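You operate a simulated robot arm through the tools that you are given. There is no shell and no other tool. Be economical: measure what you need, move in short steps, check, and stop when the job is done.

You are at the controls of a simulated robot arm. One attempt, no reset.

## Task
Put one of the sample cups from the feed table on the coated slab there.
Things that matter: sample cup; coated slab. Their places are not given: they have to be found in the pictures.

It is judged by the outcome, as a careful person would: the job done as asked, and still so three seconds after it is handed in. It fails if anything else is knocked over, pushed out of place, dropped, spilled or broken.

## Robot
A 7-joint arm with a two-finger parallel gripper, fixed in place. Base frame: the origin is at the foot of the arm, x ahead of it, y to its left, z up; the work surface is at about z = 0. Readings come in m, degrees, newtons and seconds.
With the tool pointing down near the work surface it reaches from about 0.22 to 0.58 m from the base axis. Its first joint turns from -66.0 to 66.0 degrees. Payload 2.5 kg.
The tool frame sits at the grasp point between the pads (the TCP): z along the fingers, y along the line on which they close. The tips reach 0.023 m beyond it. The gripper opens to 0.094 m. The fingers are 0.038 m wide and 0.01 m thick; the gripper's body (0.054 by 0.096 m) begins 0.039 m behind the TCP.
Orientation is told as [roll, pitch, yaw] about the base's x, y, z axes, in that order, counted from this pose: with the fingers straight down and closing along the base's y, the tool's x points along the base's -x, its y along +y and its z along -z.

## Interface
- The arm moves only by the tool apply_moves. Its argument "steps" is a list of rows, each an object of numbers (a shift or turn left out is 0, a gripper value left out holds the last): "x", "y", "z": the shift along the base's x, y, z in m; "rx", "ry", "rz": the turn, a rotation vector about the base's x, y, z in degrees; "hand": the opening in per cent of the stroke, from 0 (shut) to 100 (fully open). In form: [{"x": .., "y": .., "z": .., "rx": .., "ry": .., "rz": .., "hand": ..}, ...]. A call has 1 to 20 rows; each row shifts and turns the commanded pose from where the row before left it. Rows are played at 5 a second. More than 0.05 m and 8.6 degrees between two rows, or a gripper value outside its range, and nothing of the call is played. Where a pose cannot be reached the arm comes as near as it can. A force on the tool above 40 N (or 10 N above the force at the start of the call, whichever is more), or a blocked arm, ends the call early, and 0.2 s more pass. Each finger travels about 0.108 m/s and halts on what it meets, pressing with about 28 N; the grip force reading is that of the motor and also rises with nothing between the fingers. The clock runs only during rows and for 0.2 s after the last one: add rows that do not move to give the fingers time. The reply holds the time, the measured pose of the TCP, the force on the tool along the base axes, the opening and the grip force, in the units named above and with some noise.
- Cameras (640 x 400 px; columns grow to the right, rows downward): "scene" is fixed at [0.129, -0.4239, 0.5276]; the picture's right is [0.69, -0.72, 0.00], its down [-0.52, -0.49, -0.70] and it looks along [0.50, 0.48, -0.72] (base axes); focal length 362 px, centre (320, 200). "wrist" rides on the gripper at [-0.039, 0, -0.044] in the tool frame; the picture's right is [0.00, -1.00, 0.00], its down [0.97, 0.00, -0.24] and it looks along [0.24, 0.00, 0.97] (tool axes); focal length 218 px, centre (320, 200).
- capture(camera): a new picture of that camera. The clock stands still meanwhile.
- locate(camera, pixels): for up to 12 pixels [column, row] of the newest picture of that camera ("zoom" is the newest enlarged one), the place [x, y, z] in the base frame of the surface seen there, good to about 0.003 m. The clock stands still meanwhile.
- inspect(camera, box): a new picture of the part [left, top, right, bottom] of that camera's present view, enlarged. The clock stands still meanwhile.
- finish_job(): hands the job in; it is judged then, once.

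Keep the steps short. Do not move on a guess: measure, check each grasp and each placing, and mend mistakes. In all there are 60 turns and 30 pictures (those below and enlarged ones count). Leave the gripper open and the arm clear of the work at the hand-in unless told otherwise, and finish with a single line.

The tools are called after "Emit:" by a JSON object that holds its "op" and its "data". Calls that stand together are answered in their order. apply_moves: Moves the arm, as the interface text tells. Its arguments: {"type":"object","properties":{"steps":{"type":"array","items":{"type":"object","properties":{"x":{"type":"number"},"y":{"type":"number"},"z":{"type":"number"},"rx":{"type":"number"},"ry":{"type":"number"},"rz":{"type":"number"},"hand":{"type":"number"}}}}},"required":["steps"]} The other tools are called the same way: capture (camera) takes a picture; locate (camera, pixels) gives the place of the surface under pixels of a picture; inspect (camera, box) takes an enlarged picture of a part of a camera's view; finish_job () hands the job in.

At the start:

```text
clock: 0.0
tcp_pos: [0.2821, -0.2711, 0.2912]
ee_rot: [0.0, 0.0, 0.0]
contact_force: [1.2, 0.0, -0.6]
grip_width: 0.094
gripper_force: 0.0
```

scene: 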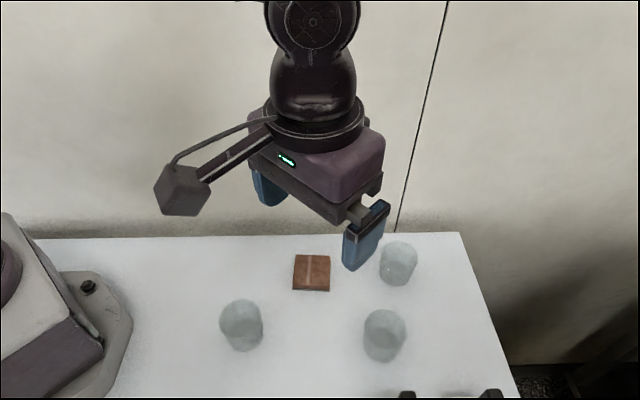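
wrist: 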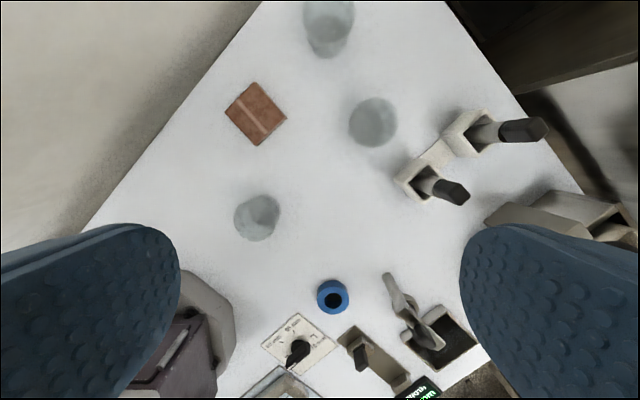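

I see three translucent cups and a brown slab at about (312,272) in the scene picture. I'll enlarge that area in both views first.

Emit:
{"op": "inspect", "data": {"camera": "scene", "box": [200, 220, 440, 370]}}

Emit:
{"op": "inspect", "data": {"camera": "wrist", "box": [200, 0, 440, 250]}}

Emit:
{"op": "locate", "data": {"camera": "wrist", "pixels": [[257, 218], [373, 122], [328, 25], [256, 113], [225, 113], [257, 82], [286, 117], [257, 145], [300, 180]]}}

Emit:
{"op": "locate", "data": {"camera": "scene", "pixels": [[296, 255], [330, 256], [329, 291], [293, 289], [312, 272], [241, 312], [386, 322], [399, 254], [300, 320]]}}

```text
2.67 times, centred on (320, 295) of scene
```

zoom: 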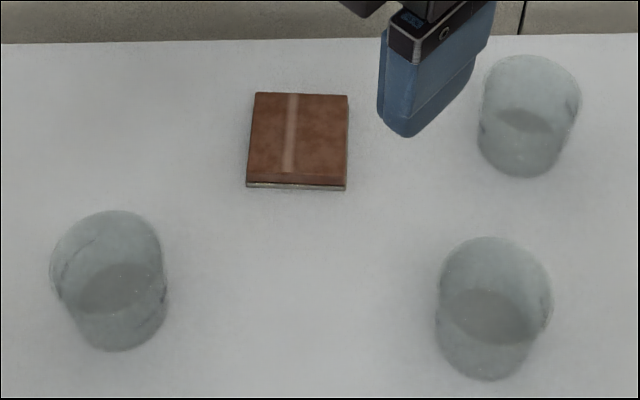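

```text
1.60 times, centred on (320, 125) of wrist
```

zoom: 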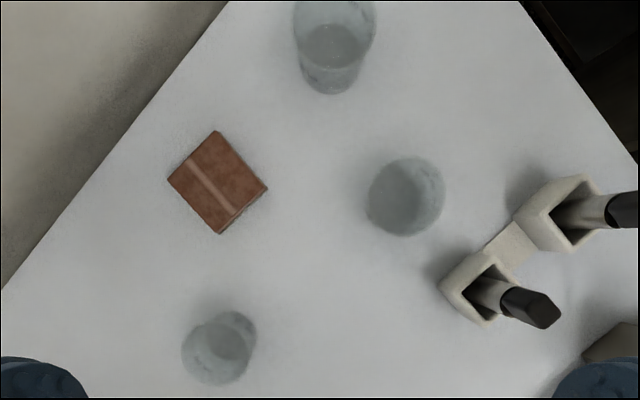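

```text
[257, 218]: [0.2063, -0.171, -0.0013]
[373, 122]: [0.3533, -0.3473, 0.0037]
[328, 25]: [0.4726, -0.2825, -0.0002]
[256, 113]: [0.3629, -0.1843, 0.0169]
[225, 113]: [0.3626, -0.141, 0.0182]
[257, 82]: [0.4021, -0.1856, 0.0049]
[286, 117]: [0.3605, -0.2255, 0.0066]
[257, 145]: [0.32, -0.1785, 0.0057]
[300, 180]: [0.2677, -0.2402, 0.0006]
```

```text
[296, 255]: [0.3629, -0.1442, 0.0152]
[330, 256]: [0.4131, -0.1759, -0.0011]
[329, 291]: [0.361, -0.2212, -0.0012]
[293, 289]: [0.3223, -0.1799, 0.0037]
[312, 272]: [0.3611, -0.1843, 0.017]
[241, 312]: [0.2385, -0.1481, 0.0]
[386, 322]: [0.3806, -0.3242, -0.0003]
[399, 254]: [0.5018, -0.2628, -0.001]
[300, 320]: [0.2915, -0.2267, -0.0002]
```

The cups read as see-through: locate returns the table behind them. Triangulating the nearest cup (scene about (245,337), wrist about (265,209)) puts its base near (0.219, -0.184), with a height of about 0.065. The slab centre is about (0.361, -0.184), with its top at about 0.017. I'll move high above the cup and look straight down.

Emit:
{"op": "apply_moves", "data": {"steps": [{"x": -0.02, "y": 0.03, "hand": 100}, {"x": -0.02, "y": 0.03}, {"x": -0.023, "y": 0.027}, {"z": -0.03}, {"z": -0.03}, {"z": -0.03}, {}]}}

Emit:
{"op": "capture", "data": {"camera": "wrist"}}

Emit:
{"op": "inspect", "data": {"camera": "scene", "box": [180, 240, 340, 380]}}

```text
clock: 1.6
tcp_pos: [0.2171, -0.1844, 0.199]
ee_rot: [0.0, 0.1, 0.0]
contact_force: [-0.1, -0.3, 0.5]
grip_width: 0.0939
gripper_force: 0.1
```

```text
25 pictures are left
```

wrist: 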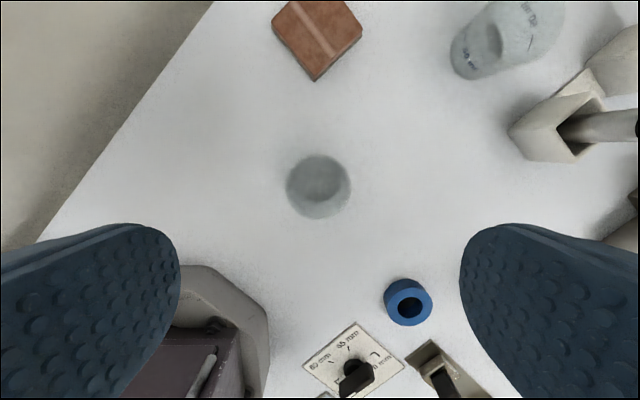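

```text
2.86 times, centred on (260, 310) of scene
```

zoom: 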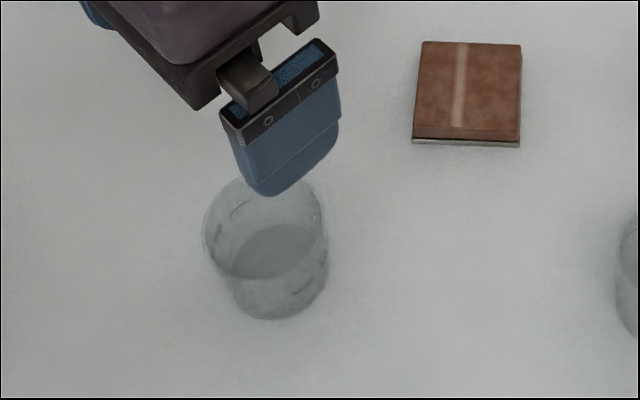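

The cup sits at about (318,187), which puts its centre near (0.221, -0.183) with a diameter of about 0.055. There is a dial marked in mm and some marks on another cup, so I'll read those and check the slab before descending.

Emit:
{"op": "inspect", "data": {"camera": "wrist", "box": [260, 130, 460, 400]}}

Emit:
{"op": "inspect", "data": {"camera": "wrist", "box": [250, 0, 600, 220]}}

Emit:
{"op": "locate", "data": {"camera": "wrist", "pixels": [[273, 23], [315, 72], [361, 36], [318, 30], [315, 81], [408, 300], [318, 187], [300, 25], [335, 35]]}}

```text
1.48 times, centred on (360, 265) of wrist
```

zoom: 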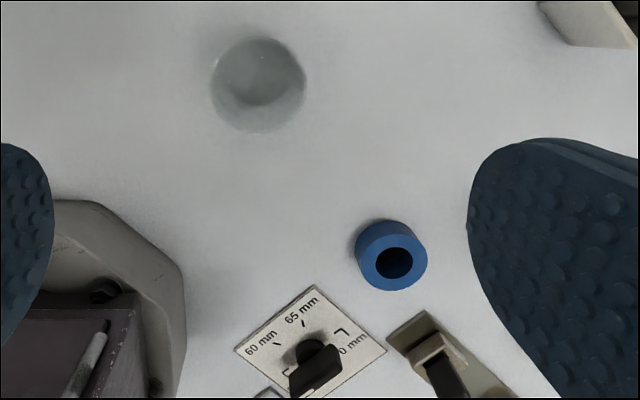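

```text
1.82 times, centred on (425, 110) of wrist
```

zoom: 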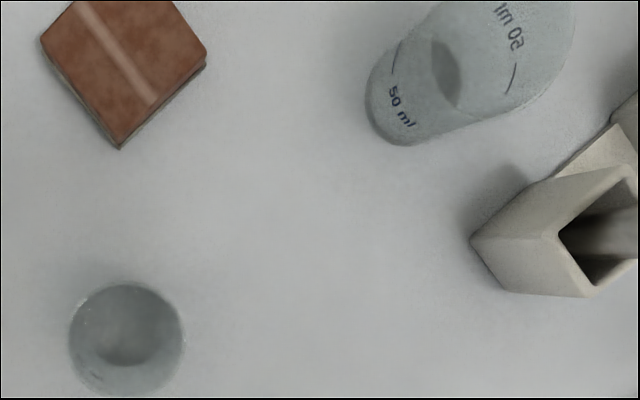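

```text
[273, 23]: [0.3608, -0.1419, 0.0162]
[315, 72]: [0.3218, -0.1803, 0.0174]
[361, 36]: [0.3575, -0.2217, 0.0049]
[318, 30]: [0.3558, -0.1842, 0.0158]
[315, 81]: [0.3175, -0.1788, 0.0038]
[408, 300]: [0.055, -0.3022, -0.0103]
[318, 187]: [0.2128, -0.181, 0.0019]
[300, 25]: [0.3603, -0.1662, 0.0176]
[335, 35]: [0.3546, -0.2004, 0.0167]
```

The marks are "50 ml" graduations and the dial is unrelated. The cup is centred between the fingers, so I'll shift x by +0.004 and descend to z of about 0.04.

Emit:
{"op": "apply_moves", "data": {"steps": [{"x": 0.004, "y": 0.001, "z": -0.03}, {"z": -0.03}, {"z": -0.03}, {"z": -0.025}, {"z": -0.024}, {"z": -0.02}, {}]}}

Emit:
{"op": "capture", "data": {"camera": "wrist"}}

Emit:
{"op": "inspect", "data": {"camera": "scene", "box": [140, 220, 340, 380]}}

```text
clock: 3.2
tcp_pos: [0.2225, -0.1821, 0.0401]
ee_rot: [0.0, 0.0, 0.0]
contact_force: [-0.5, -0.6, 0.2]
grip_width: 0.094
gripper_force: 0.0
```

```text
21 pictures are left
```

wrist: 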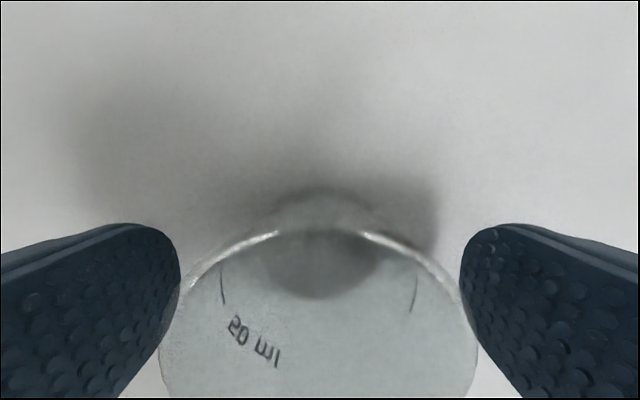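

```text
2.50 times, centred on (240, 300) of scene
```

zoom: 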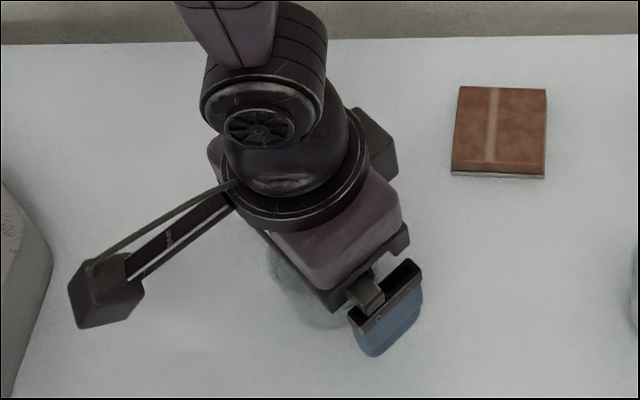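

The cup is centred between the pads, with the rim at about z 0.055 and a diameter of about 0.054. I'll go down 5 mm more and close gradually.

Emit:
{"op": "apply_moves", "data": {"steps": [{"z": -0.005}, {"hand": 75}, {"hand": 62}, {"hand": 50}, {"hand": 40}, {}, {}]}}

```text
clock: 4.8
tcp_pos: [0.2223, -0.1822, 0.0366]
ee_rot: [0.0, 0.0, 0.0]
contact_force: [-0.5, -0.2, 0.4]
grip_width: 0.0583
gripper_force: 27.9
```

The fingers stopped at 0.0583 with 27.9 N, so the cup is held. I'll lift it slowly and check.

Emit:
{"op": "apply_moves", "data": {"steps": [{"z": 0.006}, {"z": 0.012}, {"z": 0.018}, {"z": 0.018}, {"z": 0.012}, {"z": 0.006}, {}]}}

Emit:
{"op": "capture", "data": {"camera": "wrist"}}

Emit:
{"op": "inspect", "data": {"camera": "scene", "box": [140, 200, 360, 370]}}

```text
clock: 6.4
tcp_pos: [0.2228, -0.183, 0.1086]
ee_rot: [0.1, 0.0, 0.0]
contact_force: [-0.4, 0.5, -0.9]
grip_width: 0.0574
gripper_force: 28.2
```

```text
19 pictures are left
```

wrist: 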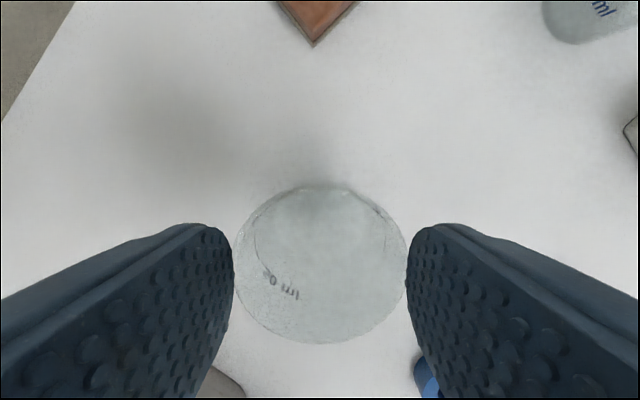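

```text
2.35 times, centred on (250, 285) of scene
```

zoom: 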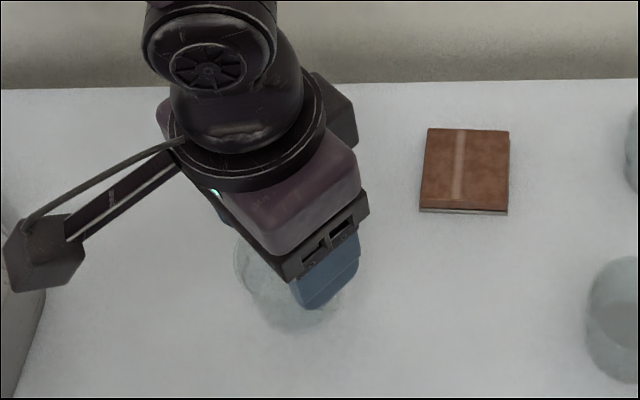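

The rim now looks much lower between the fingers than before. The TCP rose 0.072, but the cup's base barely rose, so it seems to be slipping. The clock stands still, so I'll look closely before acting.

Emit:
{"op": "inspect", "data": {"camera": "scene", "box": [200, 280, 290, 350]}}

Emit:
{"op": "inspect", "data": {"camera": "wrist", "box": [210, 160, 430, 360]}}

```text
5.71 times, centred on (245, 315) of scene
```

zoom: 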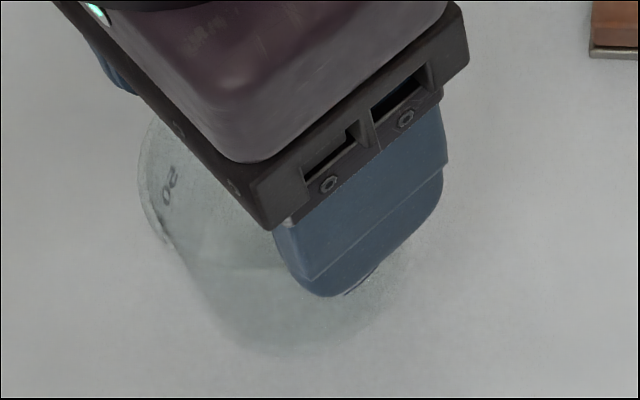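

```text
2.00 times, centred on (320, 260) of wrist
```

zoom: 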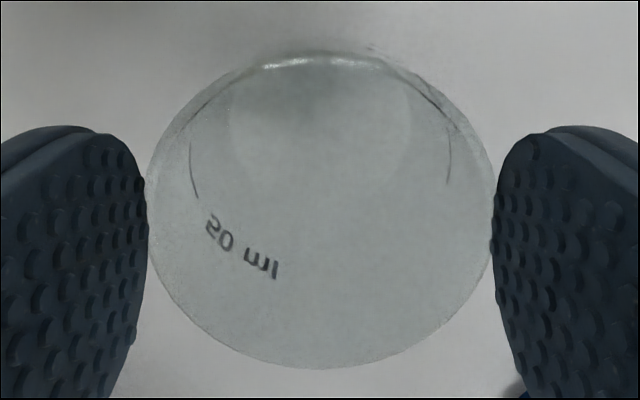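

The rim is only about 2 mm above the fingertips, and the cup's bottom is roughly 0.02–0.035 above the table. I'll bring it straight back down now, before it slips free.

Emit:
{"op": "apply_moves", "data": {"steps": [{"z": -0.01}, {"z": -0.008}, {"z": -0.005}, {"z": -0.005}]}}

Emit:
{"op": "capture", "data": {"camera": "wrist"}}

Emit:
{"op": "inspect", "data": {"camera": "scene", "box": [190, 280, 300, 370]}}

```text
clock: 7.4
tcp_pos: [0.2228, -0.1835, 0.0809]
ee_rot: [0.1, 0.1, 0.0]
contact_force: [-0.5, 0.1, -1.0]
grip_width: 0.0572
gripper_force: 28.0
```

```text
15 pictures are left
```

wrist: 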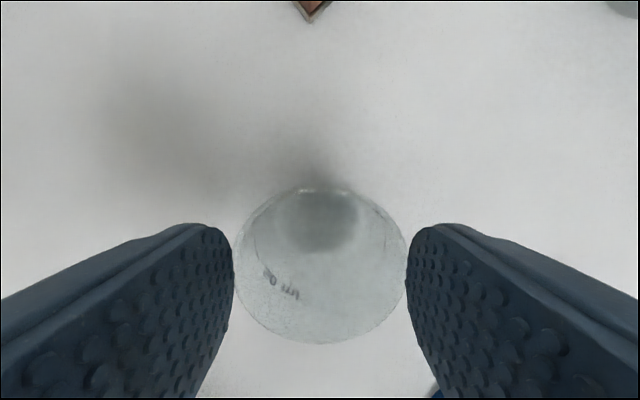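

```text
4.44 times, centred on (245, 325) of scene
```

zoom: 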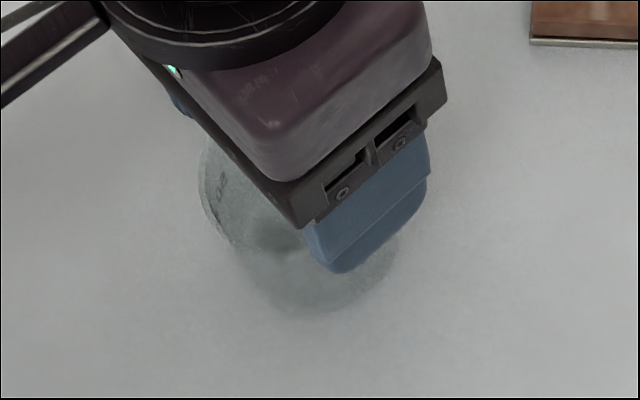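

The rim kept its place relative to the fingers, so it isn't slipping now. The bottom edge at scene (242,351) matches its original place on the table. I'll keep lowering in small steps until the force shows contact.

Emit:
{"op": "apply_moves", "data": {"steps": [{"z": -0.003}, {"z": -0.003}, {}]}}

```text
clock: 8.2
tcp_pos: [0.2228, -0.184, 0.0758]
ee_rot: [0.0, 0.0, 0.1]
contact_force: [-0.4, 0.1, 0.5]
grip_width: 0.0574
gripper_force: 28.5
```

The force changed from -1.0 to +0.5, so the cup is back on the table at TCP z 0.076. It had slid about 0.039 in the pads. I'll open, go down to z of about 0.045, regrip with time to settle, and lift only 6 mm slowly as a test.

Emit:
{"op": "apply_moves", "data": {"steps": [{"hand": 70}, {"hand": 90}, {"hand": 90}, {"z": -0.015}, {"z": -0.015}, {}]}}

Emit:
{"op": "capture", "data": {"camera": "wrist"}}

```text
clock: 9.6
tcp_pos: [0.2237, -0.1837, 0.0434]
ee_rot: [0.1, 0.1, 0.0]
contact_force: [0.3, 0.0, 0.3]
grip_width: 0.085
gripper_force: 0.0
```

```text
13 pictures are left
```

wrist: 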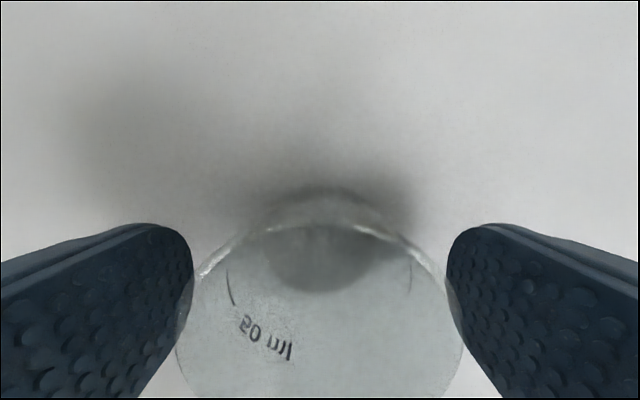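

The cup is upright and centred. I'll close fully, wait, and lift 6 mm slowly.

Emit:
{"op": "apply_moves", "data": {"steps": [{"hand": 60}, {"hand": 40}, {"hand": 10}, {"hand": 10}, {"hand": 10}, {"z": 0.002}, {"z": 0.002}, {"z": 0.002}, {}]}}

Emit:
{"op": "capture", "data": {"camera": "wrist"}}

```text
clock: 11.6
tcp_pos: [0.2233, -0.1837, 0.0518]
ee_rot: [-0.1, 0.0, 0.0]
contact_force: [0.2, 0.4, 0.1]
grip_width: 0.0567
gripper_force: 28.3
```

```text
12 pictures are left
```

wrist: 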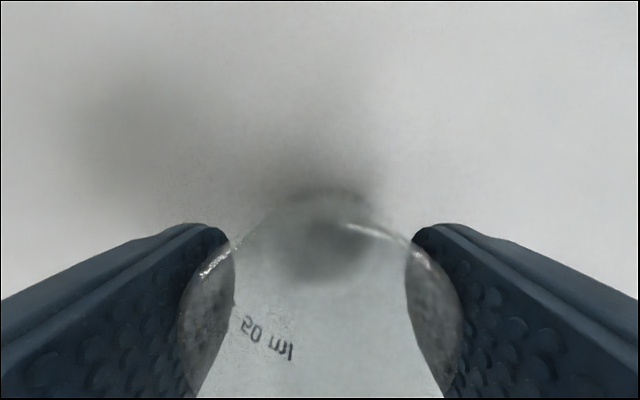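

The rim is unchanged in the view after the lift (columns 178–462), so the cup came up with the pads. I'll keep lifting slowly and check again.

Emit:
{"op": "apply_moves", "data": {"steps": [{"z": 0.003}, {"z": 0.004}, {"z": 0.004}, {"z": 0.004}, {}]}}

Emit:
{"op": "capture", "data": {"camera": "wrist"}}

```text
clock: 12.8
tcp_pos: [0.2221, -0.1845, 0.0653]
ee_rot: [0.1, 0.0, -0.1]
contact_force: [-0.5, -0.2, 0.3]
grip_width: 0.0568
gripper_force: 28.3
```

```text
11 pictures are left
```

wrist: 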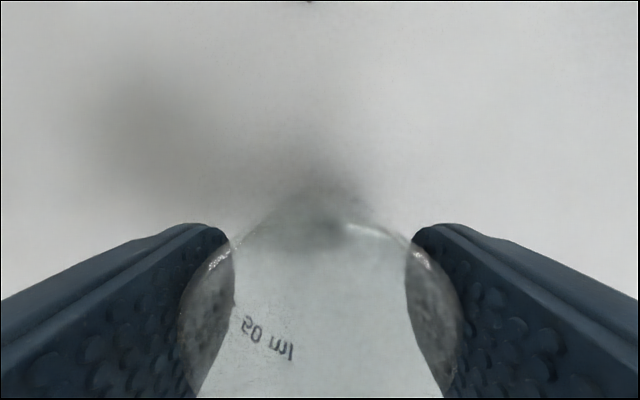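

The text and rim haven't moved in the view, so the grip is firm. I'll lift 20 mm more and carry the cup level to x of about 0.3635 above the slab.

Emit:
{"op": "apply_moves", "data": {"steps": [{"z": 0.005}, {"z": 0.008}, {"z": 0.007}, {}, {"x": 0.008}, {"x": 0.014}, {"x": 0.018}, {"x": 0.02}, {"x": 0.02}, {"x": 0.02}, {"x": 0.018}, {"x": 0.014}, {"x": 0.0085}, {}]}}

Emit:
{"op": "capture", "data": {"camera": "wrist"}}

Emit:
{"op": "inspect", "data": {"camera": "scene", "box": [250, 200, 390, 310]}}

```text
clock: 15.8
tcp_pos: [0.3634, -0.1832, 0.085]
ee_rot: [0.0, -0.1, -0.1]
contact_force: [0.3, 0.3, -0.7]
grip_width: 0.0567
gripper_force: 27.9
```

```text
10 pictures are left
```

wrist: 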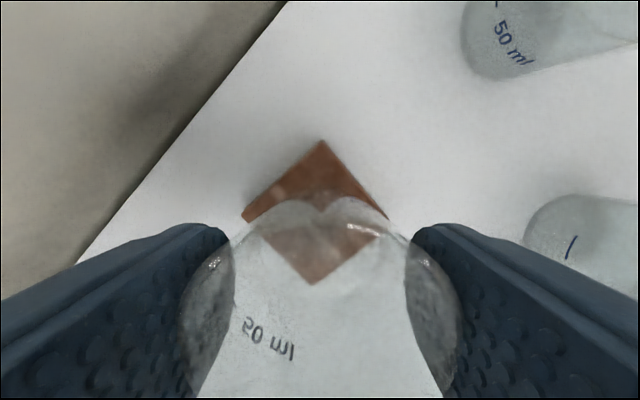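

```text
3.64 times, centred on (320, 255) of scene
```

zoom: 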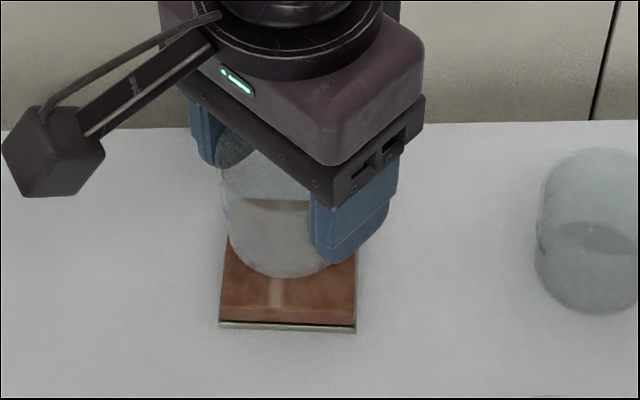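

There was no slip, and the cup is above the slab. I'll re-measure the slab's corners in this view: (321,140), (242,216) and (388,217).

Emit:
{"op": "locate", "data": {"camera": "wrist", "pixels": [[321, 142], [245, 215], [386, 216], [321, 144], [321, 137], [312, 165], [281, 179], [354, 180], [313, 283]]}}

Emit:
{"op": "locate", "data": {"camera": "zoom", "pixels": [[220, 319], [355, 325], [288, 310], [356, 253]]}}

```text
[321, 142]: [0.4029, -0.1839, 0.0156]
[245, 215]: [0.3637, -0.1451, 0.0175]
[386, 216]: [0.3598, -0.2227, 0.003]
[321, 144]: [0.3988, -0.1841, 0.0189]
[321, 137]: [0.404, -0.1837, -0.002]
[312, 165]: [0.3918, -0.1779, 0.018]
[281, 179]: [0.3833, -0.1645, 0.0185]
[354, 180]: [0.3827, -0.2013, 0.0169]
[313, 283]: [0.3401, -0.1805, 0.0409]
```

```text
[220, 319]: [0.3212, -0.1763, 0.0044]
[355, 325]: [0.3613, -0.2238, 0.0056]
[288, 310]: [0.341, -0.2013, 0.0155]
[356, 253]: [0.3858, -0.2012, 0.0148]
```

The slab centre is confirmed at (0.362, -0.183) with its top at about 0.017, so the cup is within a couple of mm of centred. I'll lower slowly until contact, expected at TCP z of about 0.063.

Emit:
{"op": "apply_moves", "data": {"steps": [{"z": -0.006}, {"z": -0.006}, {"z": -0.004}, {"z": -0.002}, {"z": -0.002}, {}]}}

```text
clock: 17.2
tcp_pos: [0.3632, -0.1832, 0.0647]
ee_rot: [0.0, 0.0, 0.1]
contact_force: [-0.3, -0.1, 0.3]
grip_width: 0.0562
gripper_force: 27.6
```

Emit:
{"op": "apply_moves", "data": {"steps": [{"z": -0.001}, {"z": -0.001}, {}]}}

Emit:
{"op": "inspect", "data": {"camera": "scene", "box": [270, 220, 370, 300]}}

```text
clock: 18.0
tcp_pos: [0.3645, -0.1832, 0.0641]
ee_rot: [0.0, 0.0, 0.1]
contact_force: [0.4, 0.4, 0.3]
grip_width: 0.0563
gripper_force: 27.8
```

```text
5.00 times, centred on (320, 260) of scene
```

zoom: 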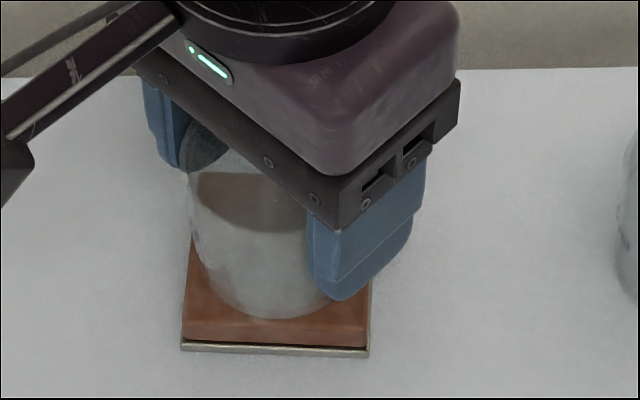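

It looks as though it's resting on the slab. I'll nudge 2 mm further down to confirm contact from the force reading.

Emit:
{"op": "apply_moves", "data": {"steps": [{"z": -0.001}, {"z": -0.001}, {}]}}

```text
clock: 18.8
tcp_pos: [0.3621, -0.1836, 0.0613]
ee_rot: [0.0, 0.0, 0.0]
contact_force: [-0.8, -0.1, 1.2]
grip_width: 0.0565
gripper_force: 28.3
```

Emit:
{"op": "apply_moves", "data": {"steps": [{"z": -0.001}, {}, {}]}}

Emit:
{"op": "capture", "data": {"camera": "wrist"}}

```text
clock: 19.6
tcp_pos: [0.3634, -0.184, 0.0604]
ee_rot: [0.0, -0.1, 0.0]
contact_force: [-2.4, 0.3, 17.2]
grip_width: 0.0561
gripper_force: 27.8
```

```text
7 pictures are left
```

wrist: 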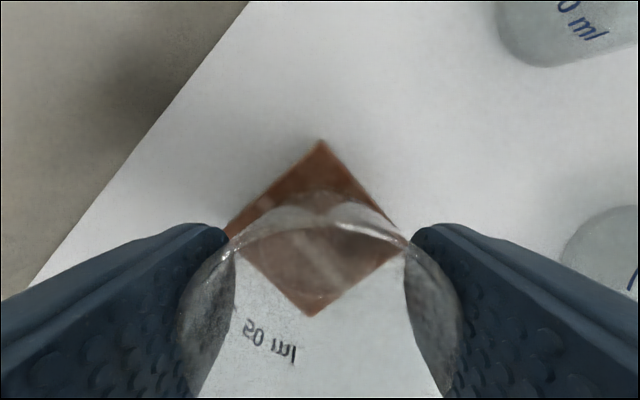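

The force jumped to 17 N, which is firm contact. I'll go back up 1 mm to unload and then open the fingers slowly.

Emit:
{"op": "apply_moves", "data": {"steps": [{"z": 0.001}, {}, {"hand": 65}, {"hand": 75}, {"hand": 90}, {"hand": 90}, {}]}}

Emit:
{"op": "capture", "data": {"camera": "wrist"}}

```text
clock: 21.2
tcp_pos: [0.3625, -0.1824, 0.0615]
ee_rot: [0.0, -0.1, 0.0]
contact_force: [0.8, -0.2, -0.4]
grip_width: 0.0845
gripper_force: 0.0
```

```text
6 pictures are left
```

wrist: 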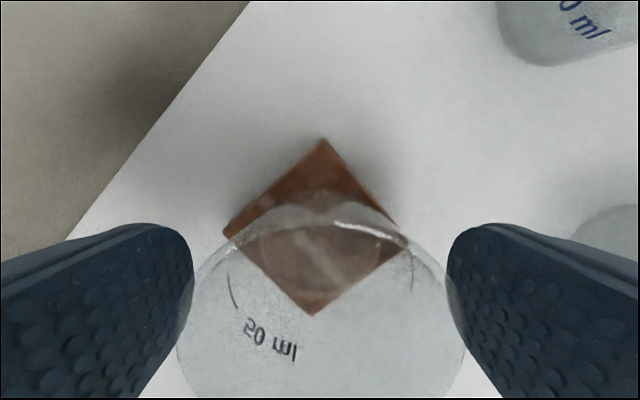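

The cup is standing free between the open fingers. I'll rise straight up, clear of it.

Emit:
{"op": "apply_moves", "data": {"steps": [{"z": 0.01}, {"z": 0.02}, {"z": 0.03}, {"z": 0.03}, {"z": 0.03}, {"z": 0.03, "hand": 100}, {}]}}

Emit:
{"op": "capture", "data": {"camera": "wrist"}}

Emit:
{"op": "capture", "data": {"camera": "scene"}}

```text
clock: 22.8
tcp_pos: [0.3634, -0.1825, 0.212]
ee_rot: [-0.1, 0.0, 0.0]
contact_force: [-0.1, 0.1, -0.3]
grip_width: 0.0943
gripper_force: 0.1
```

```text
5 pictures are left
```

wrist: 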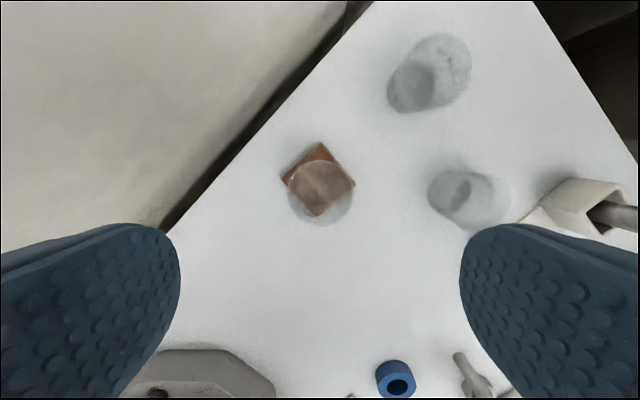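

```text
4 pictures are left
```

scene: 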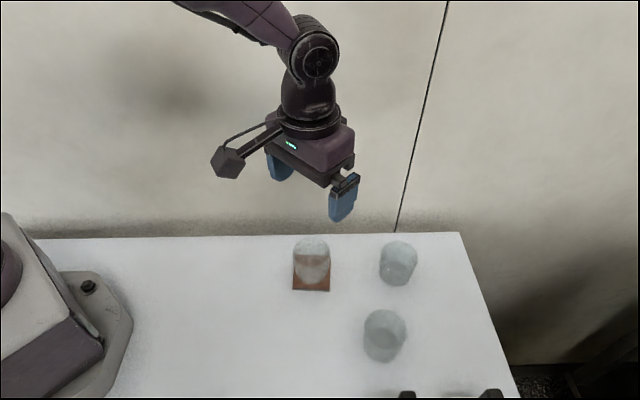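

The cup stands upright on the slab, and the slab and other cups are where they were. One last enlarged check before handing in.

Emit:
{"op": "inspect", "data": {"camera": "scene", "box": [270, 220, 370, 300]}}

```text
5.00 times, centred on (320, 260) of scene
```

zoom: 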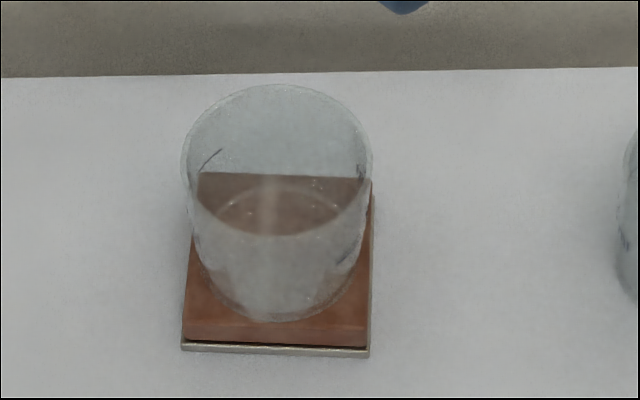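

The whole base of the cup is on the slab and it stands upright. The gripper is open and clear, so I'm handing in.

Emit:
{"op": "finish_job", "data": {}}

```text
The job is handed in.
```

One sample cup is standing upright on the coated slab, with the other cups and the slab left where they were; it slipped in the grip on the first lift, so I set it back down and regripped it before placing it.
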